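You operate a simulated robot arm through the tools that you are given. There is no shell and no other tool. Be economical: measure what you need, move in short steps, check, and stop when the job is done.

Carry out the task below with a simulated robot arm. There is one attempt and no reset: what you move stays moved.

Task
Press the green pad into the orange square tray on the hand press.
Fine: pull the slide out to load it, push it in to press, and leave it pulled out.

It is judged by the outcome, as a careful person would: the job done as asked, and still so three seconds after it is handed in. It fails if anything else is knocked over, pushed out of place, dropped, spilled or broken.

Robot
A 7-joint arm with a two-finger parallel gripper on a trunk, on a base that drives. Base frame: it is fixed to the floor where the robot stands at the start and does not move with it; the origin is under the middle of the robot, x ahead of it, y to its left, z up. Lengths are in m, angles in degrees, forces in N, time in s.
Its first joint turns from -166.0 to 166.0 degrees. Places, roughly: hand press slide [1.1, 0, 0.8]; orange square tray (8x8x3 cm) [1.1, 0, 0.8]. Payload 4.4 kg.
Tool frame: the origin (TCP) lies between the finger pads and is the grasp point; the fingertips stand 0.023 m ahead of it; z points along the fingers, y is the line along which they close. The gripper opens to 0.094 m. The fingers are 0.038 m wide and 0.01 m thick; the gripper's body (0.054 by 0.096 m) begins 0.039 m behind the TCP.
Orientation is that of the tool frame in the base frame, as a unit quaternion [w, x, y, z]. With the fingers straight down and closing along the base's y, the tool's x points along the base's -x, its y along +y and its z along -z.

Tools
- The arm moves only by the tool step_arm. Its argument "motion" is a list of rows, each a list of 3 entries, a list of its own where there are three numbers: the turn, a rotation vector about the tool's x, y, z in degrees, then the shift along the tool's x, y, z in m, then the opening, from 0 (shut) to 1 (fully open). In form: [[[ax, ay, az], [x, y, z], fingers], ...]. A call has 1 to 20 rows; each row shifts and turns the commanded pose from where the row before left it, along the tool's axes as they then stand. Each row takes 0.2 s and may step no farther than 0.05 m and 8.6 degrees from the row before; otherwise, or with a gripper value out of range, the whole call is refused. Where a pose cannot be reached the arm comes as near as it can. A force on the tool above 70 N (or 10 N above the force at the start of the call, whichever is more), or a blocked arm, ends the call early, and 0.2 s more pass. The fingers move at their own pace (about 0.108 m/s each) and stop on an object; they squeeze with about 26 N. The grip force told is the motor's: it shows also when the fingers shut on nothing. Time passes only in rows, and 0.2 s behind the last, so rows that do not move let the fingers close. It gives the time, the measured TCP pose, the force on the tool (base axes), the opening and the grip force at its end, in the units of the frame above (readings bear some noise), with the torque about the TCP (base axes, N m) and any sound that the robot's microphone picked up.
- Cameras (640 x 400 px; columns grow to the right, rows downward): "scene" is now at [0.1904, 0.2095, 1.4908]; the picture's right is [-0.26, -0.96, 0.00], its down [-0.35, 0.10, -0.93] and it looks along [0.90, -0.25, -0.36] (base axes); focal length 286 px, centre (320, 200). "wrist" rides on the gripper at [0.086, 0.016, -0.074] in the tool frame; the picture's right is [-0.18, 0.98, 0.00], its down [-0.58, -0.11, -0.81] and it looks along [-0.79, -0.15, 0.59] (tool axes); focal length 243 px, centre (320, 200). There is no depth. A picture from a camera that has moved, and an enlarged one, comes with that camera's place and axes in the base frame and with its lens.
- camera(camera): a new picture of that camera. It takes no simulated time.
- roll_base(legs): drives the robot by 1 to 6 legs, each [ahead, left, turn to the left] in m, m and degrees, along the robot's own axes; the way and the turn of a leg run together, so that a leg with both is an arc; at most 1.5 m and 180 degrees a leg. The arm and the cameras ride along, it lands a little off, and it stops where it bumps. It gives what a move gives.
- head_to(pan, tilt): turns the head with the scene camera to pan (to the left, within 120 degrees either way) and tilt (down, from -29 to 69), counted from straight ahead of the robot. It gives what a move gives.
- zoom(camera, box): a new picture of the part [left, top, right, bottom] of that camera's present view, enlarged. It takes no simulated time.
- job_done(): hands the job in; it is judged then, once.

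Work in short steps. Places have to be worked out from the pictures, the camera data and where the tool is seen: move nearer, look again, correct. Check each grasp and each placing, and mend what went wrong. You have 120 turns and 82 pictures in all, those below and enlarged ones among them. Open the gripper and draw the arm clear of the work before you hand the job in, unless the task says otherwise; then end with one line.

The tools are called after "Emit:" by a JSON object that holds its "name" and its "arguments". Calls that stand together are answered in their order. step_arm: Moves the arm, as the interface text tells. Its arguments: {"type":"object","properties":{"motion":{"type":"array","items":{"type":"array"}}},"required":["motion"]} The other tools are called the same way: roll_base (legs) drives the base; head_to (pan, tilt) turns the head that bears the scene camera; camera (camera) takes a picture; zoom (camera, box) takes an enlarged picture of a part of a camera's view; job_done () hands the job in.

At the start:

```text
time: 0.0
eef_pos: [0.6342, -0.0242, 1.4351]
ee_rot: [0.0, 0.0, 1.0, 0.0]
wrist_force: [1.0, 0.4, -0.1]
ft_torque: [-0.01, -0.04, -0.01]
width: 0.0942
grip_force: 0.1
robot x, y, heading: [-0.0004, -0.0036, 0.1]
head pan, tilt: [-15.3, 21.1]
```

scene: 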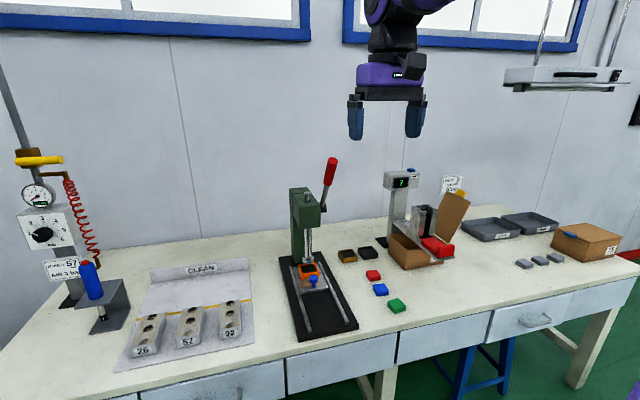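
wrist: 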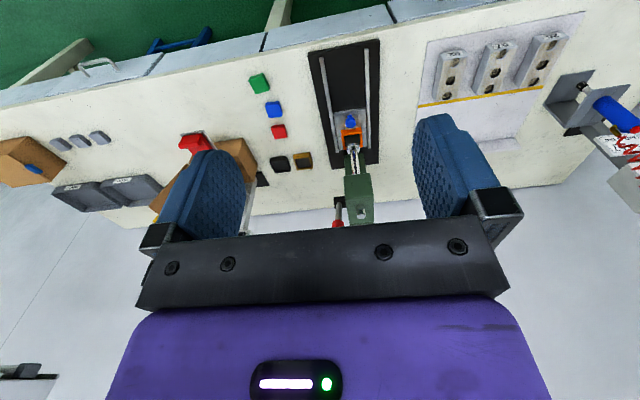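

Start by zooming in on the press and pads.

Emit:
{"name": "zoom", "arguments": {"camera": "scene", "box": [260, 140, 420, 350]}}

Emit:
{"name": "zoom", "arguments": {"camera": "wrist", "box": [240, 30, 420, 230]}}

```text
1.90 times, centred on (340, 245) of scene
camera zoom: at [0.1904, 0.2095, 1.4908], right [-0.26, -0.96, 0.0], down [-0.35, 0.1, -0.93], along [0.9, -0.25, -0.36], focal length 545 px, centre (282, 114)
```

zoom: 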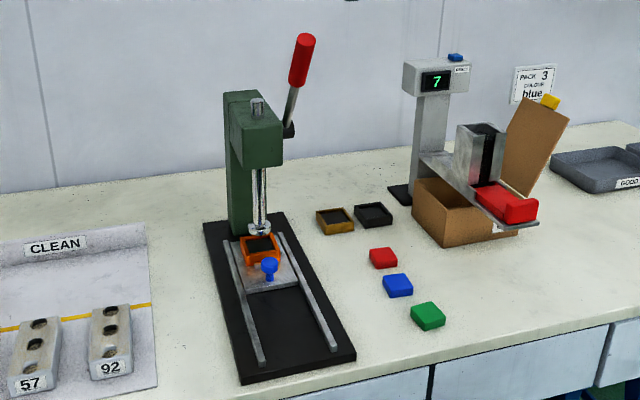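

```text
2.00 times, centred on (330, 130) of wrist
camera zoom: at [0.5485, -0.0085, 1.509], right [0.18, 0.98, 0.0], down [0.58, -0.11, 0.81], along [0.79, -0.15, -0.59], focal length 485 px, centre (300, 340)
```

zoom: 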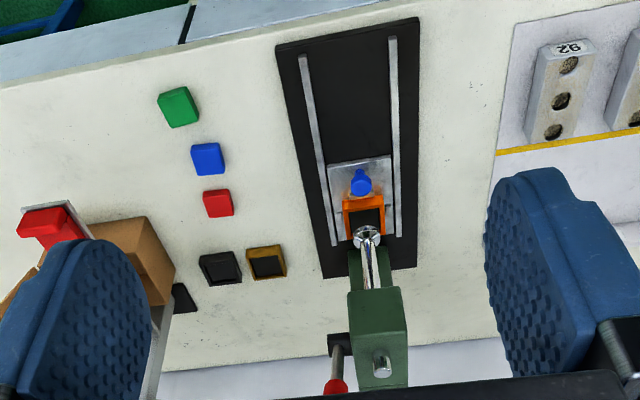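

The pad is at about [0.896, -0.264, 0.78], and both views agree on that. The knob is near [1.046, -0.003, 0.83], and the slide runs along x. I'll drive 0.2 m ahead for reach.

Emit:
{"name": "roll_base", "arguments": {"legs": [[0.2, 0, 0]]}}

Emit:
{"name": "head_to", "arguments": {"pan": -15, "tilt": 36}}

Emit:
{"name": "camera", "arguments": {"camera": "scene"}}

```text
time: 1.6
eef_pos: [0.8368, -0.0211, 1.4351]
ee_rot: [0.0, -0.001, 1.0, 0.0]
wrist_force: [-0.9, -0.7, -0.2]
ft_torque: [0.01, -0.01, -0.03]
width: 0.0939
grip_force: 0.1
robot x, y, heading: [0.2008, 0.0027, 0.0]
head pan, tilt: [-15.3, 21.1]
```

```text
time: 2.4
eef_pos: [0.8362, -0.023, 1.4346]
ee_rot: [0.0, -0.001, 1.0, -0.001]
wrist_force: [-0.5, -0.5, 0.3]
ft_torque: [0.03, 0.02, 0.0]
width: 0.0941
grip_force: 0.1
robot x, y, heading: [0.1999, -0.0033, 0.2]
head pan, tilt: [-15.0, 36.0]
```

```text
77 pictures are left
camera scene: at [0.3863, 0.212, 1.4673], right [-0.26, -0.97, 0.0], down [-0.57, 0.15, -0.81], along [0.78, -0.21, -0.59], focal length 286 px, centre (320, 200)
```

scene: 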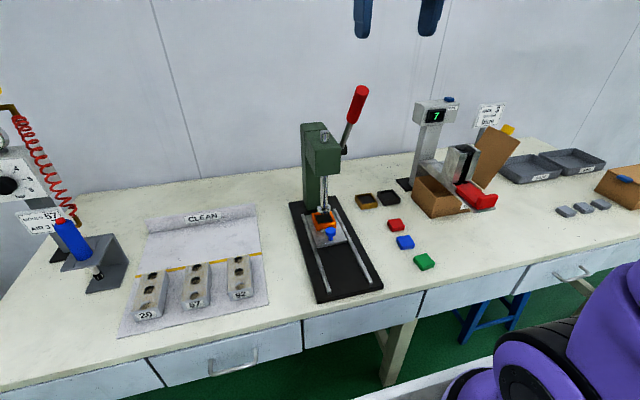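

Emit:
{"name": "zoom", "arguments": {"camera": "scene", "box": [280, 110, 400, 310]}}

Emit:
{"name": "zoom", "arguments": {"camera": "scene", "box": [290, 190, 370, 250]}}

```text
2.00 times, centred on (340, 210) of scene
camera zoom: at [0.3863, 0.212, 1.4673], right [-0.26, -0.97, 0.0], down [-0.57, 0.15, -0.81], along [0.78, -0.21, -0.59], focal length 572 px, centre (280, 180)
```

zoom: 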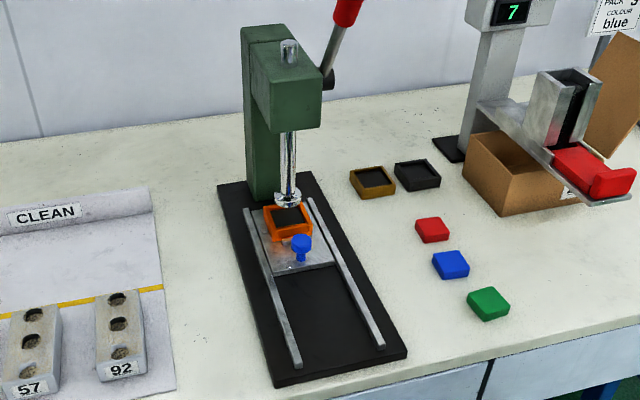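

```text
6.67 times, centred on (330, 220) of scene
camera zoom: at [0.3863, 0.212, 1.4673], right [-0.26, -0.97, 0.0], down [-0.57, 0.15, -0.81], along [0.78, -0.21, -0.59], focal length 1906 px, centre (253, 67)
```

zoom: 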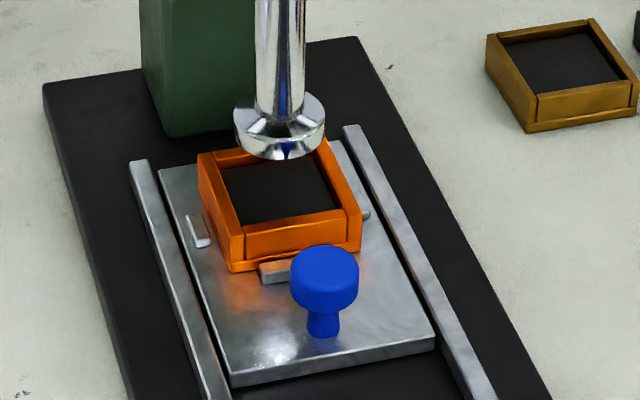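

Slide is in and the tray is empty. The knob is at about [1.050, -0.004, 0.83], roughly 5 cm ahead of the tray. I'll tilt the tool 25° so the hand leans away from the press head, and come down to a pre-grasp point.

Emit:
{"name": "step_arm", "arguments": {"motion": [[[0, -8.333, 0], [0, 0, 0], 1], [[0, -8.333, 0], [0, 0, 0], 1], [[0, -8.333, 0], [0, 0, 0], 1], [[0, 0, 0], [0.0047, 0.0015, 0.0398], 1], [[0, 0, 0], [0.0047, 0.0015, 0.0398], 1], [[0, 0, 0], [0.0047, 0.0015, 0.0398], 1], [[0, 0, 0], [0.0047, 0.0015, 0.0398], 1], [[0, 0, 0], [0.0047, 0.0015, 0.0398], 1], [[0, 0, 0], [0.0047, 0.0015, 0.0398], 1], [[0, 0, 0], [0.0047, 0.0015, 0.0398], 1], [[0, 0, 0], [0.0047, 0.0015, 0.0398], 1], [[0, 0, 0], [0.0047, 0.0015, 0.0398], 1], [[0, 0, 0], [0.0047, 0.0015, 0.0398], 1], [[0, 0, 0], [0.0047, 0.0015, 0.0398], 1], [[0, 0, 0], [0.0047, 0.0015, 0.0398], 1], [[0, 0, 0], [0.0047, 0.0015, 0.0398], 1], [[0, 0, 0], [0, 0, 0], 1]]}}

Emit:
{"name": "camera", "arguments": {"camera": "wrist"}}

Emit:
{"name": "zoom", "arguments": {"camera": "scene", "box": [280, 110, 400, 310]}}

```text
time: 6.0
eef_pos: [1.0026, -0.0025, 0.937]
ee_rot: [0.216, -0.002, 0.976, 0.0]
wrist_force: [0.0, -0.8, -0.2]
ft_torque: [-0.03, 0.01, 0.0]
width: 0.0942
grip_force: 0.1
robot x, y, heading: [0.1995, -0.0021, 0.1]
head pan, tilt: [-15.0, 36.0]
```

```text
74 pictures are left
camera wrist: at [0.8923, 0.0136, 0.9674], right [0.16, 0.98, 0.08], down [0.19, -0.11, 0.98], along [0.97, -0.15, -0.2], focal length 243 px, centre (320, 200)
```

wrist: 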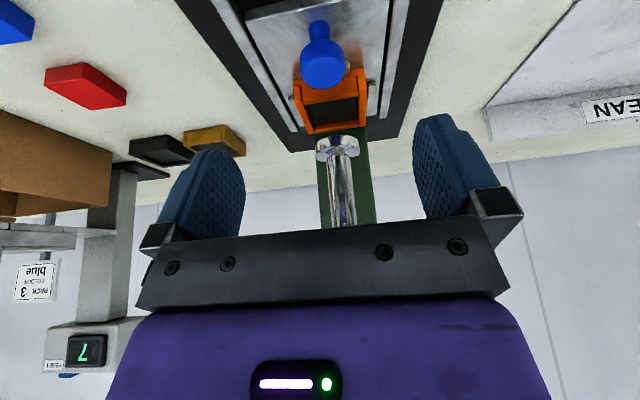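

```text
2.00 times, centred on (340, 210) of scene
camera zoom: at [0.3861, 0.212, 1.4673], right [-0.26, -0.97, 0.0], down [-0.57, 0.15, -0.81], along [0.78, -0.21, -0.59], focal length 572 px, centre (280, 180)
```

zoom: 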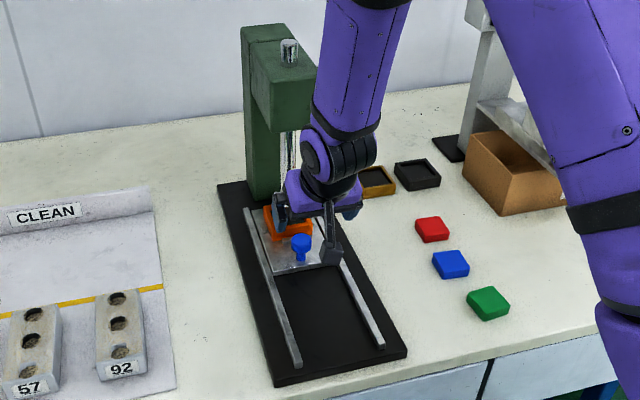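

The wrist view puts the knob at x≈1.053, y≈-0.001. I'll advance along the tool axis and close.

Emit:
{"name": "step_arm", "arguments": {"motion": [[[0, 0, 0], [0, 0, 0.03], 1], [[0, 0, 0], [0, 0, 0.03], 1], [[0, 0, 0], [0, 0, 0.03], 1], [[0, 0, 0], [0, 0, 0.024], 1], [[0, 0, 0], [0, 0, 0], 1]]}}

Emit:
{"name": "zoom", "arguments": {"camera": "scene", "box": [290, 190, 370, 250]}}

Emit:
{"name": "camera", "arguments": {"camera": "wrist"}}

```text
time: 7.2
eef_pos: [1.0479, -0.0038, 0.8345]
ee_rot: [0.216, -0.001, 0.976, -0.001]
wrist_force: [-0.6, 0.1, -0.4]
ft_torque: [0.01, 0.01, -0.02]
width: 0.094
grip_force: 0.1
robot x, y, heading: [0.2033, -0.0044, 0.2]
head pan, tilt: [-15.0, 36.0]
```

```text
6.67 times, centred on (330, 220) of scene
camera zoom: at [0.3861, 0.212, 1.4673], right [-0.26, -0.97, 0.0], down [-0.57, 0.15, -0.81], along [0.78, -0.21, -0.59], focal length 1906 px, centre (253, 67)
```

zoom: 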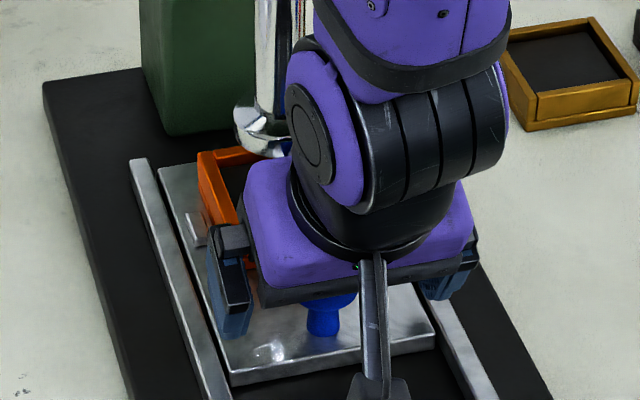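

```text
71 pictures are left
camera wrist: at [0.9393, 0.0122, 0.8652], right [0.16, 0.98, 0.08], down [0.19, -0.11, 0.98], along [0.97, -0.15, -0.2], focal length 243 px, centre (320, 200)
```

wrist: 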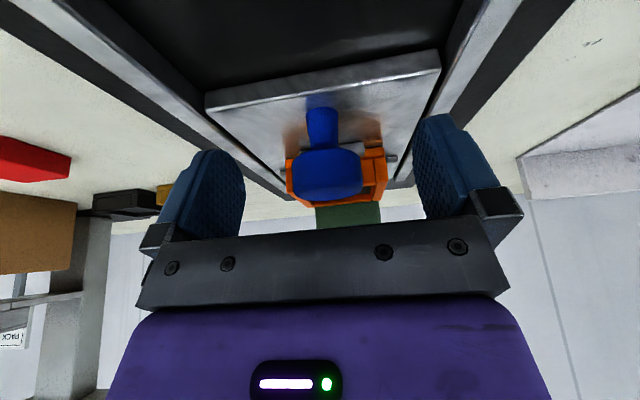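

The knob is between the fingers, so I'll close and check the grip.

Emit:
{"name": "step_arm", "arguments": {"motion": [[[0, 0, 0], [0, 0, 0], 0], [[0, 0, 0], [0, 0, 0], 0], [[0, 0, 0], [0, 0, 0], 0], [[0, 0, 0], [0, 0, 0], 0]]}}

```text
time: 8.2
eef_pos: [1.0485, -0.001, 0.8339]
ee_rot: [0.217, -0.003, 0.976, 0.001]
wrist_force: [0.2, 24.7, -2.3]
ft_torque: [0.33, -0.24, 0.19]
width: 0.0334
grip_force: 45.2
robot x, y, heading: [0.2009, -0.002, 0.1]
head pan, tilt: [-15.0, 36.0]
```

Gripped. I'll ease the sideways load and pull the slide toward the robot.

Emit:
{"name": "step_arm", "arguments": {"motion": [[[0, 0, 0], [0, 0.002, 0], 0], [[0, 0, 0], [0.0091, 0, -0.0042], 0], [[0, 0, 0], [0.0091, 0, -0.0042], 0], [[0, 0, 0], [0.0091, 0, -0.0042], 0], [[0, 0, 0], [0, 0, 0], 0]]}}

```text
time: 9.4
eef_pos: [1.0161, -0.0002, 0.8365]
ee_rot: [0.214, -0.002, 0.977, 0.0]
wrist_force: [-0.2, 18.3, -28.3]
ft_torque: [0.07, 0.41, 0.08]
width: 0.0335
grip_force: 44.8
robot x, y, heading: [0.203, 0.0034, -0.0]
head pan, tilt: [-15.0, 36.0]
```

The slide moves. There is some upward and sideways strain, so I'll correct it slightly and keep pulling.

Emit:
{"name": "step_arm", "arguments": {"motion": [[[0, 0, 0], [0.001, 0.002, 0.002], 0], [[0, 0, 0], [0.0091, 0, -0.0042], 0], [[0, 0, 0], [0.0091, 0, -0.0042], 0], [[0, 0, 0], [0.0091, 0, -0.0042], 0], [[0, 0, 0], [0.0091, 0, -0.0042], 0], [[0, 0, 0], [0, 0, 0], 0]]}}

Emit:
{"name": "zoom", "arguments": {"camera": "scene", "box": [280, 160, 400, 310]}}

```text
time: 10.8
eef_pos: [0.9746, 0.0007, 0.8365]
ee_rot: [0.217, 0.0, 0.976, 0.0]
wrist_force: [1.3, -14.1, 19.2]
ft_torque: [-0.29, 0.7, 0.01]
width: 0.0333
grip_force: 44.8
robot x, y, heading: [0.2027, 0.0024, 0.0]
head pan, tilt: [-15.0, 36.0]
```

```text
2.67 times, centred on (340, 235) of scene
camera zoom: at [0.3858, 0.2114, 1.4674], right [-0.26, -0.97, 0.0], down [-0.57, 0.15, -0.81], along [0.78, -0.21, -0.59], focal length 763 px, centre (267, 107)
```

zoom: 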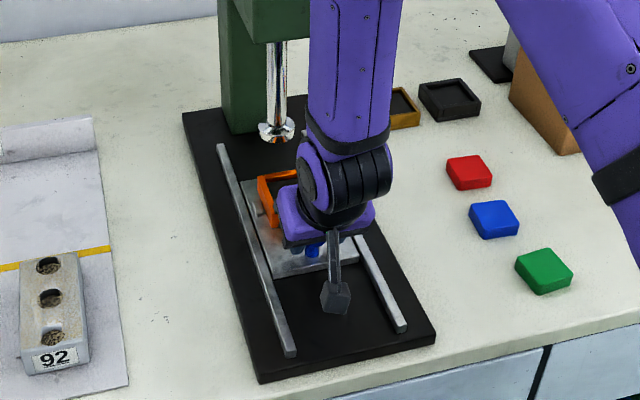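

The slide is coming out well. I'll keep pulling toward the end stop.

Emit:
{"name": "step_arm", "arguments": {"motion": [[[0, 0, 0], [0, -0.001, -0.001], 0], [[0, 0, 0], [0.0091, 0, -0.0042], 0], [[0, 0, 0], [0.0091, 0, -0.0042], 0], [[0, 0, 0], [0.0091, 0, -0.0042], 0], [[0, 0, 0], [0.0091, 0, -0.0042], 0], [[0, 0, 0], [0.0091, 0, -0.0042], 0], [[0, 0, 0], [0, 0, 0], 0]]}}

```text
time: 12.4
eef_pos: [0.9266, 0.0003, 0.8346]
ee_rot: [0.216, -0.001, 0.976, 0.001]
wrist_force: [0.8, -14.0, 21.8]
ft_torque: [-0.15, -0.55, 0.02]
width: 0.0335
grip_force: 44.6
robot x, y, heading: [0.2031, -0.0017, 0.1]
head pan, tilt: [-15.0, 36.0]
```

Emit:
{"name": "zoom", "arguments": {"camera": "scene", "box": [280, 160, 400, 310]}}

```text
2.67 times, centred on (340, 235) of scene
camera zoom: at [0.3855, 0.2115, 1.4674], right [-0.26, -0.97, 0.0], down [-0.57, 0.15, -0.81], along [0.78, -0.21, -0.59], focal length 763 px, centre (267, 107)
```

zoom: 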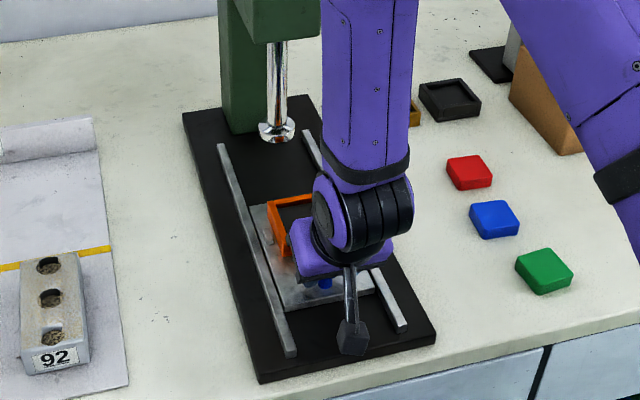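

There is still rail left, so I'll continue in small steps until I feel a stop.

Emit:
{"name": "step_arm", "arguments": {"motion": [[[0, 0, 0], [0, -0.001, -0.001], 0], [[0, 0, 0], [0.0091, 0, -0.0042], 0], [[0, 0, 0], [0.0091, 0, -0.0042], 0], [[0, 0, 0], [0.0091, 0, -0.0042], 0], [[0, 0, 0], [0, 0, 0], 0]]}}

```text
time: 13.6
eef_pos: [0.8957, -0.0013, 0.8341]
ee_rot: [0.216, -0.001, 0.976, 0.0]
wrist_force: [-0.1, 3.4, -19.6]
ft_torque: [0.07, 0.83, 0.01]
width: 0.0334
grip_force: 45.0
robot x, y, heading: [0.2, -0.0008, 0.4]
head pan, tilt: [-15.0, 36.0]
```

Emit:
{"name": "step_arm", "arguments": {"motion": [[[0, 0, 0], [0.0091, 0, -0.0032], 0], [[0, 0, 0], [0.0091, 0, -0.0042], 0], [[0, 0, 0], [0, 0, 0], 0]]}}

Emit:
{"name": "zoom", "arguments": {"camera": "scene", "box": [280, 160, 400, 310]}}

```text
time: 14.4
eef_pos: [0.8771, 0.0002, 0.8341]
ee_rot: [0.216, -0.001, 0.976, 0.0]
wrist_force: [1.5, 1.8, -13.2]
ft_torque: [0.05, -0.21, 0.05]
width: 0.0335
grip_force: 44.5
robot x, y, heading: [0.2009, 0.0, 0.2]
head pan, tilt: [-15.0, 36.0]
```

```text
2.67 times, centred on (340, 235) of scene
camera zoom: at [0.3867, 0.2121, 1.4672], right [-0.26, -0.97, 0.0], down [-0.57, 0.15, -0.81], along [0.78, -0.21, -0.59], focal length 763 px, centre (267, 107)
```

zoom: 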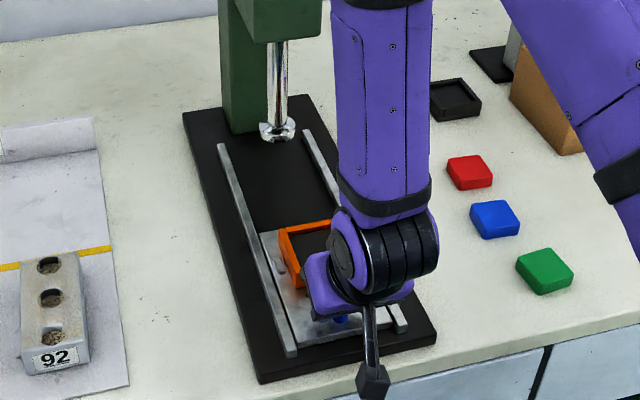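

The slide front is almost at the rail ends. One more careful centimetre will show whether there's a stop.

Emit:
{"name": "step_arm", "arguments": {"motion": [[[0, 0, 0], [0.0045, 0, -0.0021], 0], [[0, 0, 0], [0.0045, 0, -0.0021], 0], [[0, 0, 0], [0, 0, 0], 0]]}}

```text
time: 15.2
eef_pos: [0.8673, -0.0006, 0.8342]
ee_rot: [0.216, -0.001, 0.976, 0.0]
wrist_force: [0.3, 10.5, -19.7]
ft_torque: [0.19, -0.17, 0.1]
width: 0.0333
grip_force: 45.6
robot x, y, heading: [0.2029, 0.0028, 0.4]
head pan, tilt: [-15.0, 36.0]
```

No stop yet. Another small step.

Emit:
{"name": "step_arm", "arguments": {"motion": [[[0, 0, 0], [0.0045, 0, -0.0021], 0], [[0, 0, 0], [0.0045, 0, -0.0021], 0], [[0, 0, 0], [0, 0, 0], 0]]}}

Emit:
{"name": "zoom", "arguments": {"camera": "scene", "box": [290, 200, 390, 310]}}

```text
time: 16.0
eef_pos: [0.8562, -0.0004, 0.8344]
ee_rot: [0.216, -0.002, 0.976, 0.001]
wrist_force: [-1.7, 21.9, -23.4]
ft_torque: [0.23, 0.35, 0.1]
width: 0.0335
grip_force: 44.8
robot x, y, heading: [0.2053, 0.0011, 0.4]
head pan, tilt: [-15.0, 36.0]
```

```text
3.64 times, centred on (340, 255) of scene
camera zoom: at [0.3869, 0.2129, 1.467], right [-0.26, -0.97, 0.0], down [-0.57, 0.15, -0.81], along [0.78, -0.21, -0.59], focal length 1040 px, centre (247, 0)
```

zoom: 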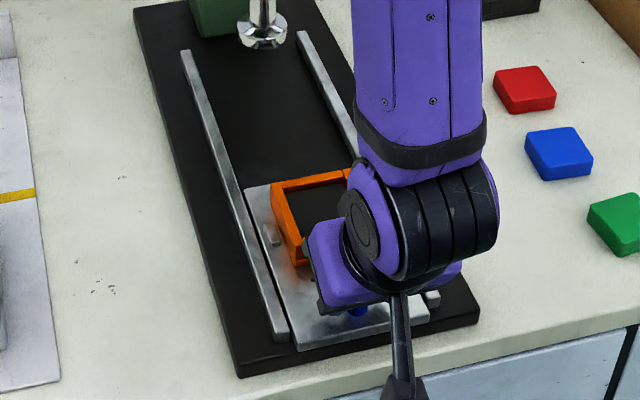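

The slide is almost fully out. One last small step to find the limit.

Emit:
{"name": "step_arm", "arguments": {"motion": [[[0, 0, 0], [0.0045, -0.001, -0.0018], 0], [[0, 0, 0], [0.0045, 0, -0.0021], 0], [[0, 0, 0], [0, 0, 0], 0]]}}

```text
time: 16.8
eef_pos: [0.8483, -0.0008, 0.8354]
ee_rot: [0.218, -0.002, 0.976, 0.001]
wrist_force: [8.7, 39.9, -19.3]
ft_torque: [0.34, 0.1, 0.18]
width: 0.0332
grip_force: 45.1
robot x, y, heading: [0.2038, 0.0012, 0.1]
head pan, tilt: [-15.0, 36.0]
```

It hit the stop at about 0.20 m travel. I'll relieve the side force, release, and retreat along the tool axis.

Emit:
{"name": "step_arm", "arguments": {"motion": [[[0, 0, 0], [-0.001, 0.002, 0], 0], [[0, 0, 0], [0, 0, 0], 1], [[0, 0, 0], [0, 0, 0], 1], [[0, 0, 0], [0, 0, 0], 1], [[0, 0, 0], [0, 0, -0.03], 1], [[0, 0, 0], [0, 0, -0.04], 1], [[0, 0, 0], [0, 0, -0.04], 1], [[0, 0, 0], [0, 0, -0.04], 1], [[0, 8.333, 0], [0, 0, 0], 1], [[0, 8.333, 0], [0, 0, 0], 1], [[0, 8.333, 0], [0, 0, 0], 1], [[0, 0, 0], [0, 0, -0.03], 1], [[0, 0, 0], [0, 0, 0], 1]]}}

Emit:
{"name": "zoom", "arguments": {"camera": "scene", "box": [280, 200, 460, 310]}}

Emit:
{"name": "camera", "arguments": {"camera": "wrist"}}

```text
time: 19.6
eef_pos: [0.8331, 0.0117, 0.9935]
ee_rot: [-0.001, -0.001, 1.0, 0.001]
wrist_force: [1.8, -0.1, -0.4]
ft_torque: [0.02, 0.01, 0.02]
width: 0.0943
grip_force: 0.1
out of reach, approached as far as the arm can: row 7, 8
robot x, y, heading: [0.2006, -0.0003, 0.4]
head pan, tilt: [-15.0, 36.0]
```

```text
3.56 times, centred on (370, 255) of scene
camera zoom: at [0.3863, 0.212, 1.4672], right [-0.26, -0.97, 0.0], down [-0.57, 0.15, -0.81], along [0.78, -0.21, -0.59], focal length 1017 px, centre (142, 4)
```

zoom: 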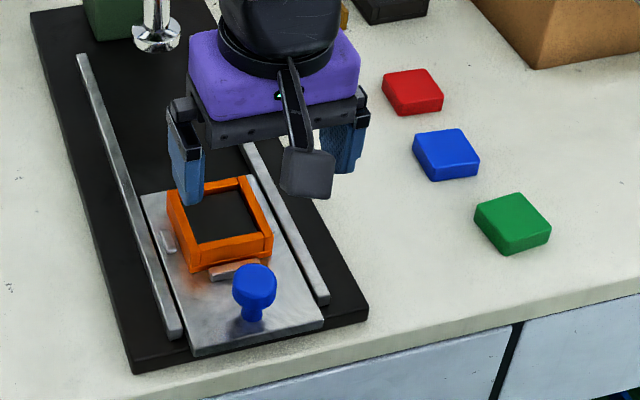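

```text
65 pictures are left
camera wrist: at [0.747, 0.0269, 1.0678], right [0.18, 0.98, 0.0], down [0.58, -0.11, 0.81], along [0.79, -0.15, -0.59], focal length 243 px, centre (320, 200)
```

wrist: 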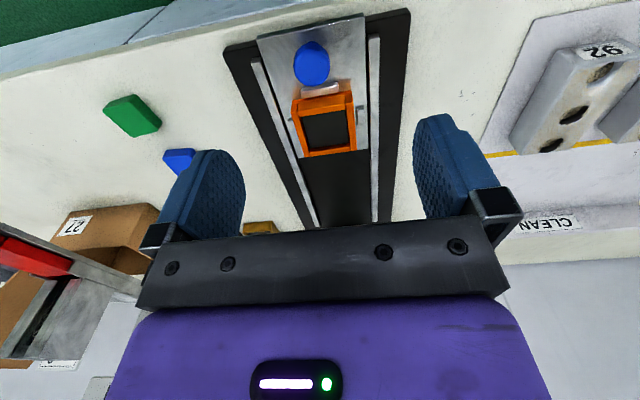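

The slide is out and the tray is centred near [0.937, -0.003]. I'll move sideways above the green pad for a closer look.

Emit:
{"name": "step_arm", "arguments": {"motion": [[[0, 0, 0], [0, -0.046, 0], 1], [[0, 0, 0], [0, -0.046, 0], 1], [[0, 0, 0], [0, -0.046, 0], 1], [[0, 0, 0], [0, -0.046, 0], 1], [[0, 0, 0], [0, -0.046, 0], 1], [[0, 0, 0], [0, -0.046, 0], 1], [[0, 0, 0], [0, 0, 0], 1], [[0, 0, 0], [0, 0, 0], 1]]}}

Emit:
{"name": "camera", "arguments": {"camera": "wrist"}}

Emit:
{"name": "zoom", "arguments": {"camera": "scene", "box": [300, 220, 400, 290]}}

```text
time: 21.4
eef_pos: [0.8357, -0.2646, 0.9933]
ee_rot: [0.0, -0.001, 1.0, 0.0]
wrist_force: [-0.8, 0.2, -0.4]
ft_torque: [-0.04, -0.01, 0.01]
width: 0.0942
grip_force: 0.0
robot x, y, heading: [0.2026, -0.0021, 0.2]
head pan, tilt: [-15.0, 36.0]
```

```text
64 pictures are left
camera wrist: at [0.7502, -0.248, 1.0682], right [0.18, 0.98, 0.0], down [0.58, -0.11, 0.81], along [0.79, -0.15, -0.59], focal length 243 px, centre (320, 200)
```

wrist: 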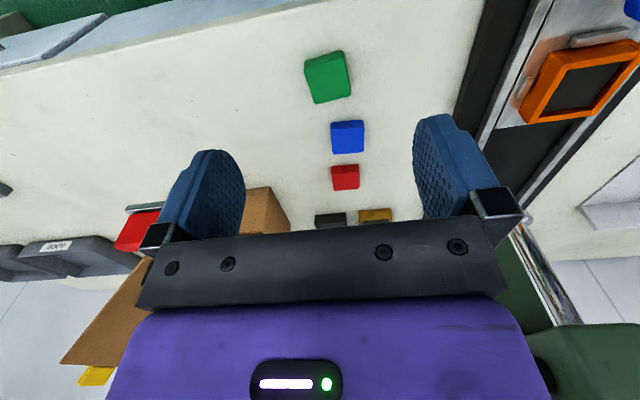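

```text
5.71 times, centred on (350, 255) of scene
camera zoom: at [0.3863, 0.2119, 1.4673], right [-0.26, -0.97, 0.0], down [-0.57, 0.15, -0.81], along [0.78, -0.21, -0.59], focal length 1634 px, centre (149, -114)
```

zoom: 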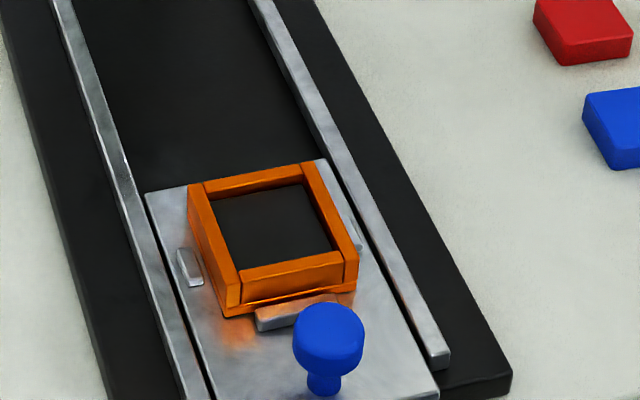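

Tray opening is about 5 cm, aligned with the axes and centred near [0.935, 0.00]. Now I'll zoom in on the pad for its size and yaw.

Emit:
{"name": "zoom", "arguments": {"camera": "wrist", "box": [280, 30, 380, 120]}}

Emit:
{"name": "zoom", "arguments": {"camera": "scene", "box": [390, 230, 460, 290]}}

```text
4.44 times, centred on (330, 75) of wrist
camera zoom: at [0.7502, -0.248, 1.0682], right [0.18, 0.98, 0.0], down [0.58, -0.11, 0.81], along [0.79, -0.15, -0.59], focal length 1078 px, centre (276, 756)
```

zoom: 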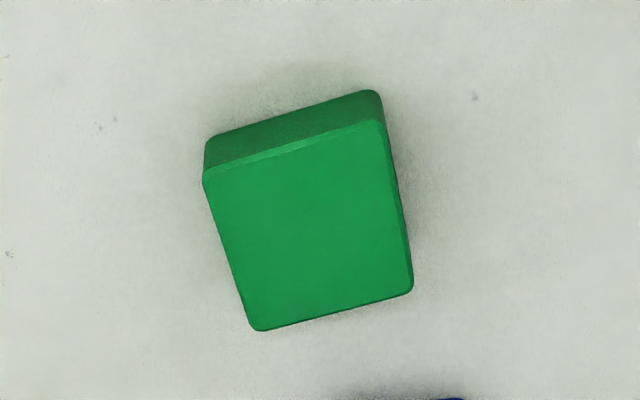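

```text
6.67 times, centred on (425, 260) of scene
camera zoom: at [0.3863, 0.2119, 1.4673], right [-0.26, -0.97, 0.0], down [-0.57, 0.15, -0.81], along [0.78, -0.21, -0.59], focal length 1906 px, centre (-380, -200)
```

zoom: 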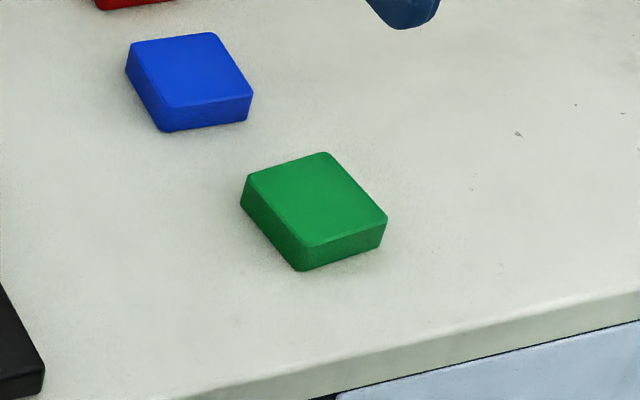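

The pad is about 4.8 cm across and 2.2 cm high, centred near [0.901, -0.267] with a yaw of about +5°. I'll align above it and come lower.

Emit:
{"name": "step_arm", "arguments": {"motion": [[[0, 0, -5.3], [0, 0, 0], 1], [[0, 0, 0], [-0.033, 0.001, 0.03], 1], [[0, 0, 0], [-0.033, 0, 0.03], 1], [[0, 0, 0], [0, 0, 0.04], 1], [[0, 0, 0], [0, 0, 0.033], 1], [[0, 0, 0], [0, 0, 0], 1], [[0, 0, 0], [0, 0, 0], 1]]}}

Emit:
{"name": "camera", "arguments": {"camera": "wrist"}}

Emit:
{"name": "zoom", "arguments": {"camera": "scene", "box": [370, 210, 470, 290]}}

```text
time: 23.0
eef_pos: [0.8986, -0.2574, 0.8609]
ee_rot: [0.0, -0.047, 0.999, 0.0]
wrist_force: [-0.3, -0.5, 0.0]
ft_torque: [0.01, 0.01, 0.02]
width: 0.0937
grip_force: 0.1
robot x, y, heading: [0.1987, 0.0022, 0.1]
head pan, tilt: [-15.0, 36.0]
```

```text
60 pictures are left
camera wrist: at [0.8125, -0.2506, 0.9344], right [0.09, 1.0, 0.0], down [0.59, -0.05, 0.81], along [0.8, -0.07, -0.59], focal length 243 px, centre (320, 200)
```

wrist: 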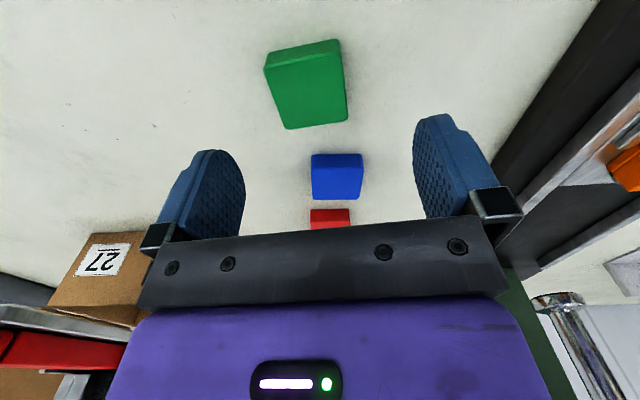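

```text
5.00 times, centred on (420, 250) of scene
camera zoom: at [0.3862, 0.212, 1.4673], right [-0.26, -0.97, 0.0], down [-0.57, 0.15, -0.81], along [0.78, -0.21, -0.59], focal length 1430 px, centre (-180, -50)
```

zoom: 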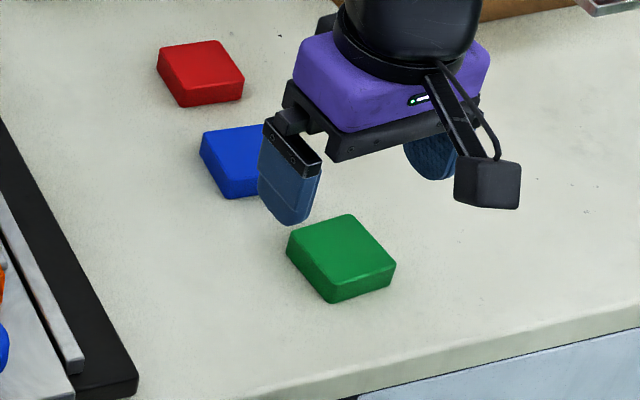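

Both wrist views agree: pad centre [0.905, -0.266], top at about 0.777, yaw 5.5°. I'll correct by (+6, -8) mm and descend to just above gripping depth.

Emit:
{"name": "step_arm", "arguments": {"motion": [[[0, 0, 0], [-0.0055, -0.0085, 0], 1], [[0, 0, 0], [0, 0, 0.03], 1], [[0, 0, 0], [0, 0, 0.025], 1], [[0, 0, 0], [0, 0, 0], 1], [[0, 0, 0], [0, 0, 0], 1]]}}

Emit:
{"name": "camera", "arguments": {"camera": "wrist"}}

Emit:
{"name": "zoom", "arguments": {"camera": "scene", "box": [370, 210, 470, 290]}}

```text
time: 24.2
eef_pos: [0.9057, -0.2658, 0.8094]
ee_rot: [0.0, -0.046, 0.999, 0.0]
wrist_force: [0.4, 0.6, -0.5]
ft_torque: [0.02, 0.01, 0.0]
width: 0.094
grip_force: 0.0
robot x, y, heading: [0.1999, -0.0013, 0.1]
head pan, tilt: [-15.0, 36.0]
```

```text
58 pictures are left
camera wrist: at [0.8189, -0.2589, 0.8828], right [0.09, 1.0, 0.0], down [0.59, -0.05, 0.81], along [0.8, -0.07, -0.59], focal length 243 px, centre (320, 200)
```

wrist: 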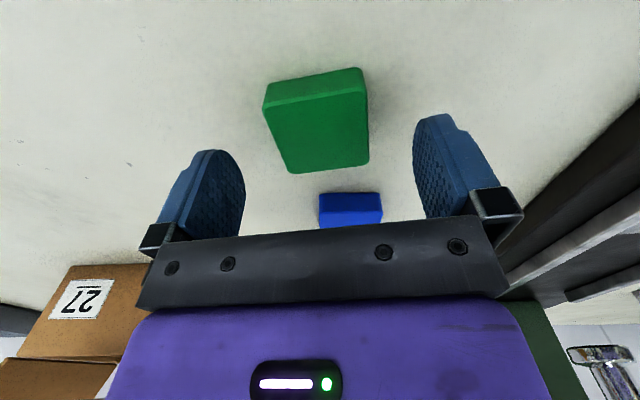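

```text
5.00 times, centred on (420, 250) of scene
camera zoom: at [0.3862, 0.212, 1.4673], right [-0.26, -0.97, 0.0], down [-0.57, 0.15, -0.81], along [0.78, -0.21, -0.59], focal length 1430 px, centre (-180, -50)
```

zoom: 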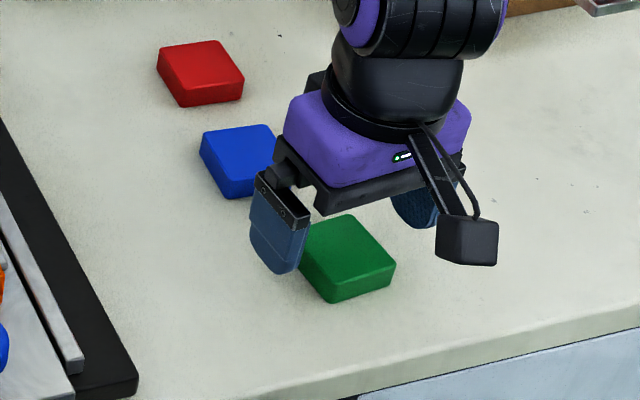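

The pad is centred under the TCP. I'll descend 2 cm so the fingertips take only the upper half of the pad, then close.

Emit:
{"name": "step_arm", "arguments": {"motion": [[[0, 0, 0], [0, 0, 0.019], 1], [[0, 0, 0], [0, 0, 0], 1], [[0, 0, 0], [0, 0, 0], 0], [[0, 0, 0], [0, 0, 0], 0], [[0, 0, 0], [0, 0, 0], 0], [[0, 0, 0], [0, 0, 0], 0]]}}

Emit:
{"name": "camera", "arguments": {"camera": "wrist"}}

Emit:
{"name": "zoom", "arguments": {"camera": "scene", "box": [370, 210, 470, 290]}}

```text
time: 25.6
eef_pos: [0.9058, -0.266, 0.789]
ee_rot: [0.0, -0.048, 0.999, 0.0]
wrist_force: [0.5, -0.3, 0.2]
ft_torque: [-0.04, -0.02, 0.03]
width: 0.0479
grip_force: 26.4
robot x, y, heading: [0.2023, 0.004, 0.2]
head pan, tilt: [-15.0, 36.0]
```

```text
56 pictures are left
camera wrist: at [0.818, -0.2586, 0.8632], right [0.09, 1.0, 0.0], down [0.59, -0.05, 0.81], along [0.8, -0.07, -0.59], focal length 243 px, centre (320, 200)
```

wrist: 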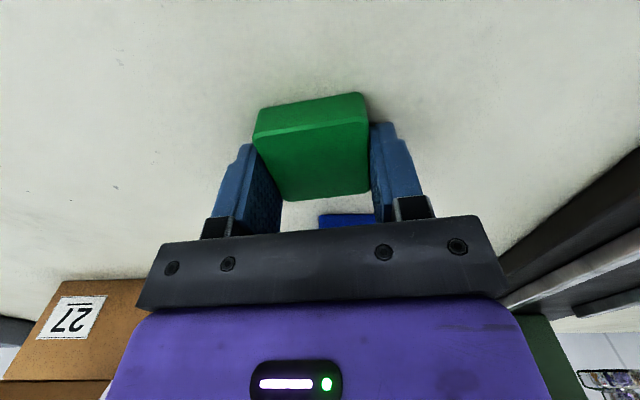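

```text
5.00 times, centred on (420, 250) of scene
camera zoom: at [0.3863, 0.212, 1.4673], right [-0.26, -0.97, 0.0], down [-0.57, 0.15, -0.81], along [0.78, -0.21, -0.59], focal length 1430 px, centre (-180, -50)
```

zoom: 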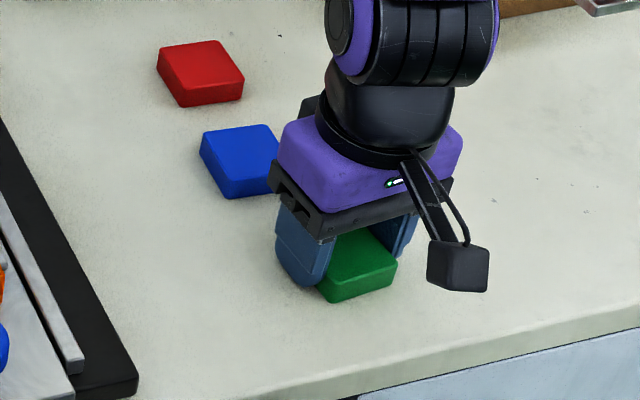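

Pad gripped at 48 mm. I'll lift, straighten the yaw, and carry it over to the tray, short of it so the wrist camera can see the opening.

Emit:
{"name": "step_arm", "arguments": {"motion": [[[0, 0, 0], [0, 0, -0.02], 0], [[0, 0, 0], [0, 0, -0.04], 0], [[0, 0, 0], [0, 0, -0.04], 0], [[0, 0, 0], [0, 0, -0.04], 0], [[0, 0, 5.4], [0, 0, 0], 0], [[0, 0, 0], [0.004, 0.038, 0], 0], [[0, 0, 0], [0.004, 0.038, 0], 0], [[0, 0, 0], [0.004, 0.038, 0], 0], [[0, 0, 0], [0.004, 0.038, 0], 0], [[0, 0, 0], [0.004, 0.038, 0], 0], [[0, 0, 0], [0.004, 0.038, 0], 0], [[0, 0, 0], [0.004, 0.038, 0], 0], [[0, 0, 0], [0, 0, 0], 0], [[0, 0, 0], [0, 0, 0], 0]]}}

Emit:
{"name": "camera", "arguments": {"camera": "wrist"}}

Emit:
{"name": "zoom", "arguments": {"camera": "scene", "box": [290, 190, 410, 290]}}

```text
time: 28.6
eef_pos: [0.8758, 0.0003, 0.9259]
ee_rot: [0.0, 0.0, 1.0, 0.0]
wrist_force: [1.0, 0.1, 0.3]
ft_torque: [-0.01, 0.0, 0.02]
width: 0.0478
grip_force: 26.1
robot x, y, heading: [0.2002, 0.0006, 0.3]
head pan, tilt: [-15.0, 36.0]
```

```text
54 pictures are left
camera wrist: at [0.7895, 0.0159, 1.0017], right [0.18, 0.98, 0.0], down [0.58, -0.11, 0.81], along [0.79, -0.15, -0.59], focal length 243 px, centre (320, 200)
```

wrist: 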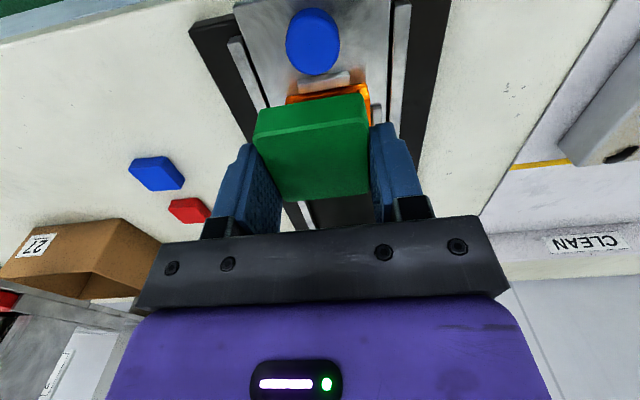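

```text
4.00 times, centred on (350, 240) of scene
camera zoom: at [0.3862, 0.2121, 1.4672], right [-0.26, -0.97, 0.0], down [-0.57, 0.15, -0.81], along [0.78, -0.21, -0.59], focal length 1144 px, centre (200, 40)
```

zoom: 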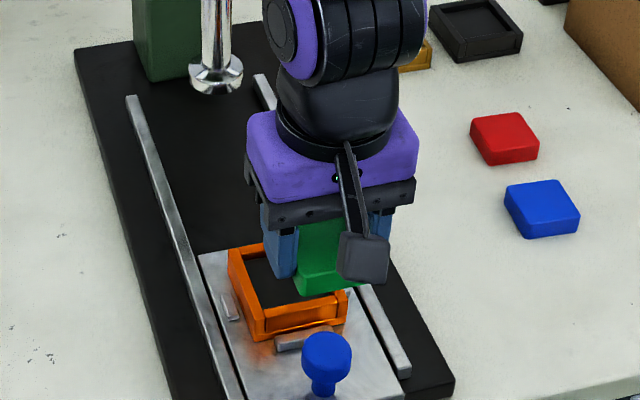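

The held pad blocks the tray, so I'll shift 9 cm to the right for a clear wrist view of it.

Emit:
{"name": "step_arm", "arguments": {"motion": [[[0, 0, 0], [0.005, -0.045, 0], 0], [[0, 0, 0], [0.005, -0.045, 0], 0], [[0, 0, 0], [0, 0, 0], 0], [[0, 0, 0], [0, 0, 0], 0]]}}

Emit:
{"name": "camera", "arguments": {"camera": "wrist"}}

Emit:
{"name": "zoom", "arguments": {"camera": "wrist", "box": [380, 20, 540, 170]}}

```text
time: 29.6
eef_pos: [0.8694, -0.0917, 0.9277]
ee_rot: [0.001, 0.0, 1.0, 0.001]
wrist_force: [-1.1, 0.3, -0.3]
ft_torque: [0.0, 0.01, 0.02]
width: 0.0478
grip_force: 25.4
robot x, y, heading: [0.2005, -0.0014, 0.3]
head pan, tilt: [-15.0, 36.0]
```

```text
52 pictures are left
camera wrist: at [0.7833, -0.0746, 1.0016], right [0.18, 0.98, 0.0], down [0.58, -0.11, 0.81], along [0.79, -0.15, -0.59], focal length 243 px, centre (320, 200)
```

wrist: 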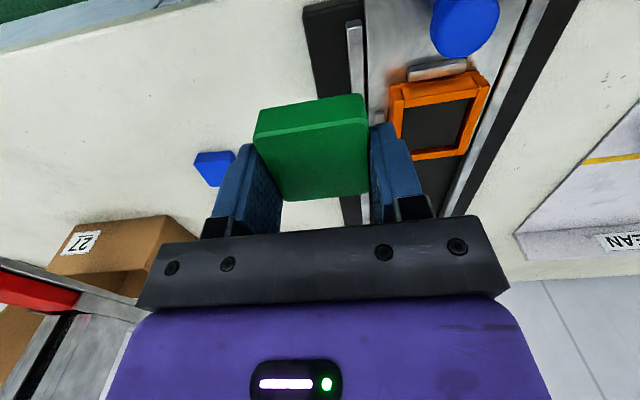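

```text
2.67 times, centred on (460, 95) of wrist
camera zoom: at [0.7833, -0.0746, 1.0016], right [0.18, 0.98, 0.0], down [0.58, -0.11, 0.81], along [0.79, -0.15, -0.59], focal length 647 px, centre (-53, 480)
```

zoom: 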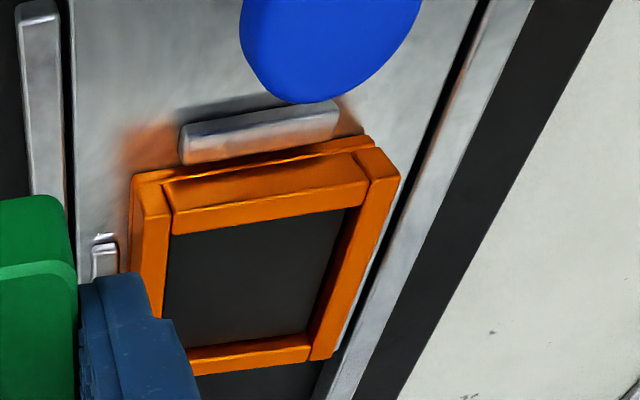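

Tray opening is centred near [0.937, 0.000] with its rim at z≈0.82. I'll move the pad above it, hovering with its bottom just clear of the rim.

Emit:
{"name": "step_arm", "arguments": {"motion": [[[0, 0, 0], [-0.034, 0.046, 0], 0], [[0, 0, 0], [-0.034, 0.0455, 0], 0], [[0, 0, 0], [0, 0, 0.03], 0], [[0, 0, 0], [0, 0, 0.03], 0], [[0, 0, 0], [0, 0, 0], 0], [[0, 0, 0], [0, 0, 0], 0]]}}

Emit:
{"name": "zoom", "arguments": {"camera": "scene", "box": [300, 200, 380, 260]}}

Emit:
{"name": "camera", "arguments": {"camera": "wrist"}}

```text
refused: row 1 steps farther than a row can; nothing moved
```

```text
6.67 times, centred on (340, 230) of scene
camera zoom: at [0.3863, 0.212, 1.4672], right [-0.26, -0.97, 0.0], down [-0.57, 0.15, -0.81], along [0.78, -0.21, -0.59], focal length 1906 px, centre (187, 0)
```

zoom: 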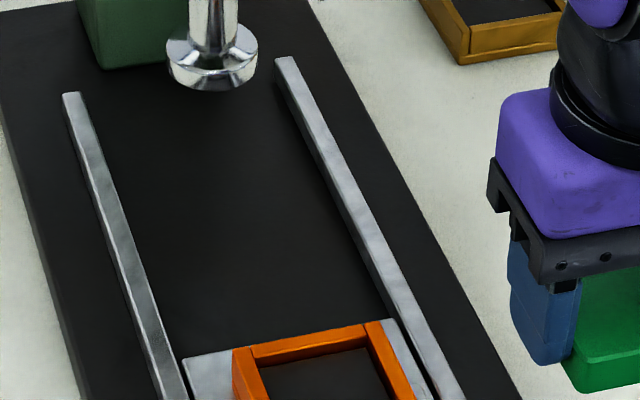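

```text
49 pictures are left
camera wrist: at [0.7833, -0.0746, 1.0016], right [0.18, 0.98, 0.0], down [0.58, -0.11, 0.81], along [0.79, -0.15, -0.59], focal length 243 px, centre (320, 200)
```

wrist: 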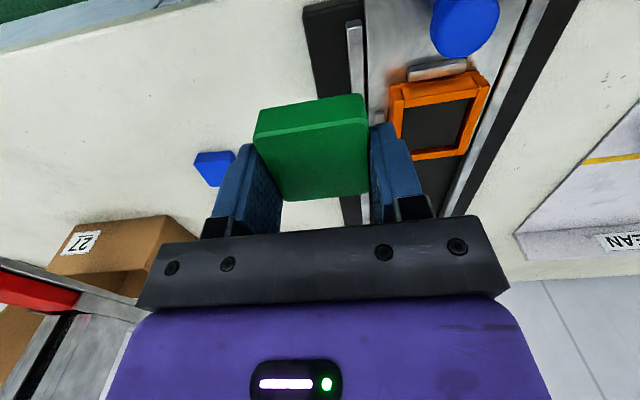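

The call was refused because the row was too long. I'll repeat it with smaller steps.

Emit:
{"name": "step_arm", "arguments": {"motion": [[[0, 0, 0], [-0.0226, 0.0305, 0], 0], [[0, 0, 0], [-0.0226, 0.0305, 0], 0], [[0, 0, 0], [-0.0224, 0.0305, 0], 0], [[0, 0, 0], [0, 0, 0.025], 0], [[0, 0, 0], [0, 0, 0.025], 0], [[0, 0, 0], [0, 0, 0], 0], [[0, 0, 0], [0, 0, 0], 0]]}}

Emit:
{"name": "zoom", "arguments": {"camera": "scene", "box": [300, 200, 380, 260]}}

Emit:
{"name": "camera", "arguments": {"camera": "wrist"}}

```text
time: 31.2
eef_pos: [0.9339, 0.0042, 0.8782]
ee_rot: [0.0, 0.0, 1.0, -0.001]
wrist_force: [-0.6, -0.1, -1.0]
ft_torque: [0.02, -0.02, -0.01]
width: 0.0475
grip_force: 25.5
robot x, y, heading: [0.2017, 0.0007, -0.1]
head pan, tilt: [-15.0, 36.0]
```

```text
6.67 times, centred on (340, 230) of scene
camera zoom: at [0.3862, 0.2121, 1.4672], right [-0.26, -0.97, 0.0], down [-0.57, 0.15, -0.81], along [0.78, -0.21, -0.59], focal length 1906 px, centre (187, 0)
```

zoom: 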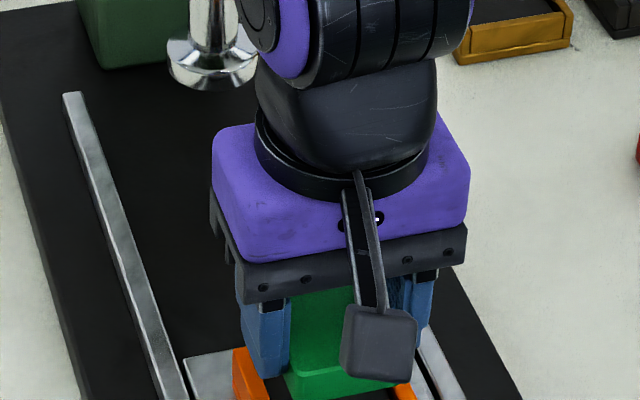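

```text
47 pictures are left
camera wrist: at [0.848, 0.0194, 0.9526], right [0.18, 0.98, 0.0], down [0.58, -0.11, 0.81], along [0.79, -0.15, -0.59], focal length 243 px, centre (320, 200)
```

wrist: 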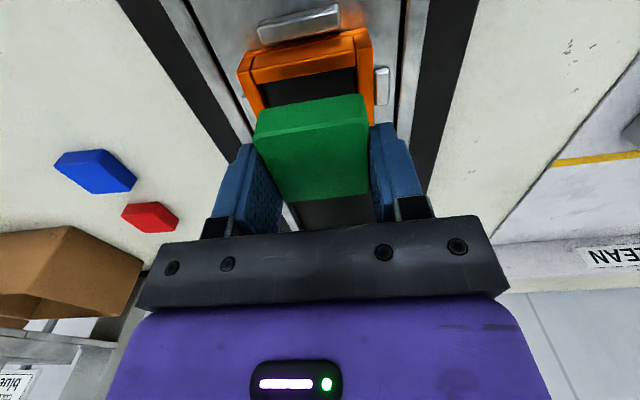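

Differential check: the pad centre sits about 1 mm short in x and 2 mm high in y relative to the opening. I'll correct that and lower gently until the pad's bottom enters.

Emit:
{"name": "step_arm", "arguments": {"motion": [[[0, 0, 0], [-0.001, -0.0025, 0], 0], [[0, 0, 0], [0, 0, 0.01], 0], [[0, 0, 0], [0, 0, 0.01], 0], [[0, 0, 0], [0, 0, 0], 0], [[0, 0, 0], [0, 0, 0], 0]]}}

Emit:
{"name": "zoom", "arguments": {"camera": "wrist", "box": [220, 30, 420, 220]}}

Emit:
{"name": "zoom", "arguments": {"camera": "scene", "box": [310, 220, 380, 280]}}

```text
time: 32.4
eef_pos: [0.934, 0.0012, 0.859]
ee_rot: [0.0, 0.0, 1.0, 0.0]
wrist_force: [-0.8, 0.5, -1.6]
ft_torque: [0.02, 0.01, -0.02]
width: 0.0477
grip_force: 25.9
robot x, y, heading: [0.2015, -0.0004, 0.1]
head pan, tilt: [-15.0, 36.0]
```

```text
2.11 times, centred on (320, 125) of wrist
camera zoom: at [0.8491, 0.0171, 0.9321], right [0.18, 0.98, 0.0], down [0.58, -0.11, 0.81], along [0.79, -0.15, -0.59], focal length 511 px, centre (320, 358)
```

zoom: 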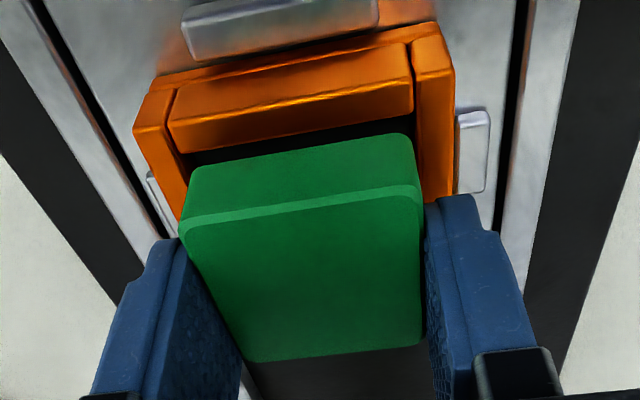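

```text
6.67 times, centred on (345, 250) of scene
camera zoom: at [0.3863, 0.212, 1.4672], right [-0.26, -0.97, 0.0], down [-0.57, 0.15, -0.81], along [0.78, -0.21, -0.59], focal length 1906 px, centre (153, -133)
```

zoom: 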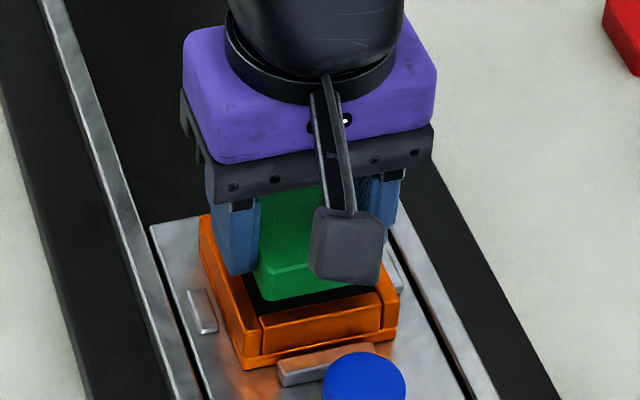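

The pad's bottom edge is framed evenly by the tray walls. I'll lower another 12 mm while watching force.

Emit:
{"name": "step_arm", "arguments": {"motion": [[[0, 0, 0], [0, 0, 0.004], 0], [[0, 0, 0], [0, 0, 0.004], 0], [[0, 0, 0], [0, 0, 0.003], 0], [[0, 0, 0], [0, 0, 0], 0], [[0, 0, 0], [0, 0, 0], 0]]}}

Emit:
{"name": "zoom", "arguments": {"camera": "wrist", "box": [220, 30, 420, 220]}}

Emit:
{"name": "zoom", "arguments": {"camera": "scene", "box": [310, 220, 380, 280]}}

```text
time: 33.6
eef_pos: [0.9356, -0.0005, 0.8467]
ee_rot: [0.001, 0.0, 1.0, 0.0]
wrist_force: [2.3, 2.1, 25.4]
ft_torque: [0.02, 0.61, -0.05]
width: 0.0475
grip_force: 25.6
robot x, y, heading: [0.2053, -0.0018, 0.0]
head pan, tilt: [-15.0, 36.0]
```

```text
2.11 times, centred on (320, 125) of wrist
camera zoom: at [0.8504, 0.0156, 0.9214], right [0.18, 0.98, 0.0], down [0.58, -0.11, 0.81], along [0.79, -0.15, -0.59], focal length 511 px, centre (320, 358)
```

zoom: 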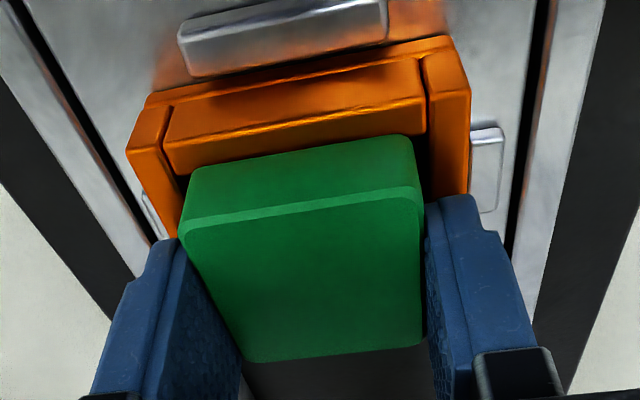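

```text
6.67 times, centred on (345, 250) of scene
camera zoom: at [0.3855, 0.2121, 1.4673], right [-0.26, -0.97, 0.0], down [-0.57, 0.15, -0.81], along [0.78, -0.21, -0.59], focal length 1906 px, centre (153, -133)
```

zoom: 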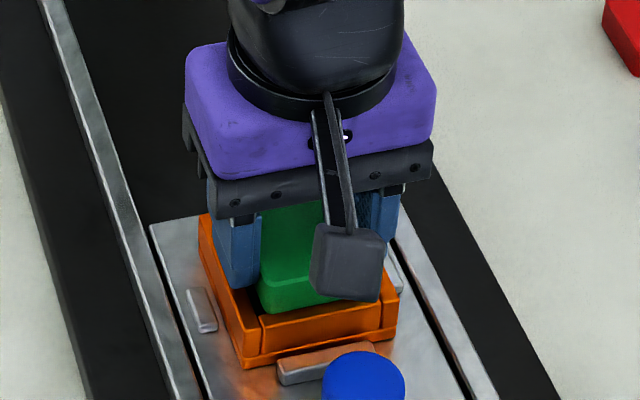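

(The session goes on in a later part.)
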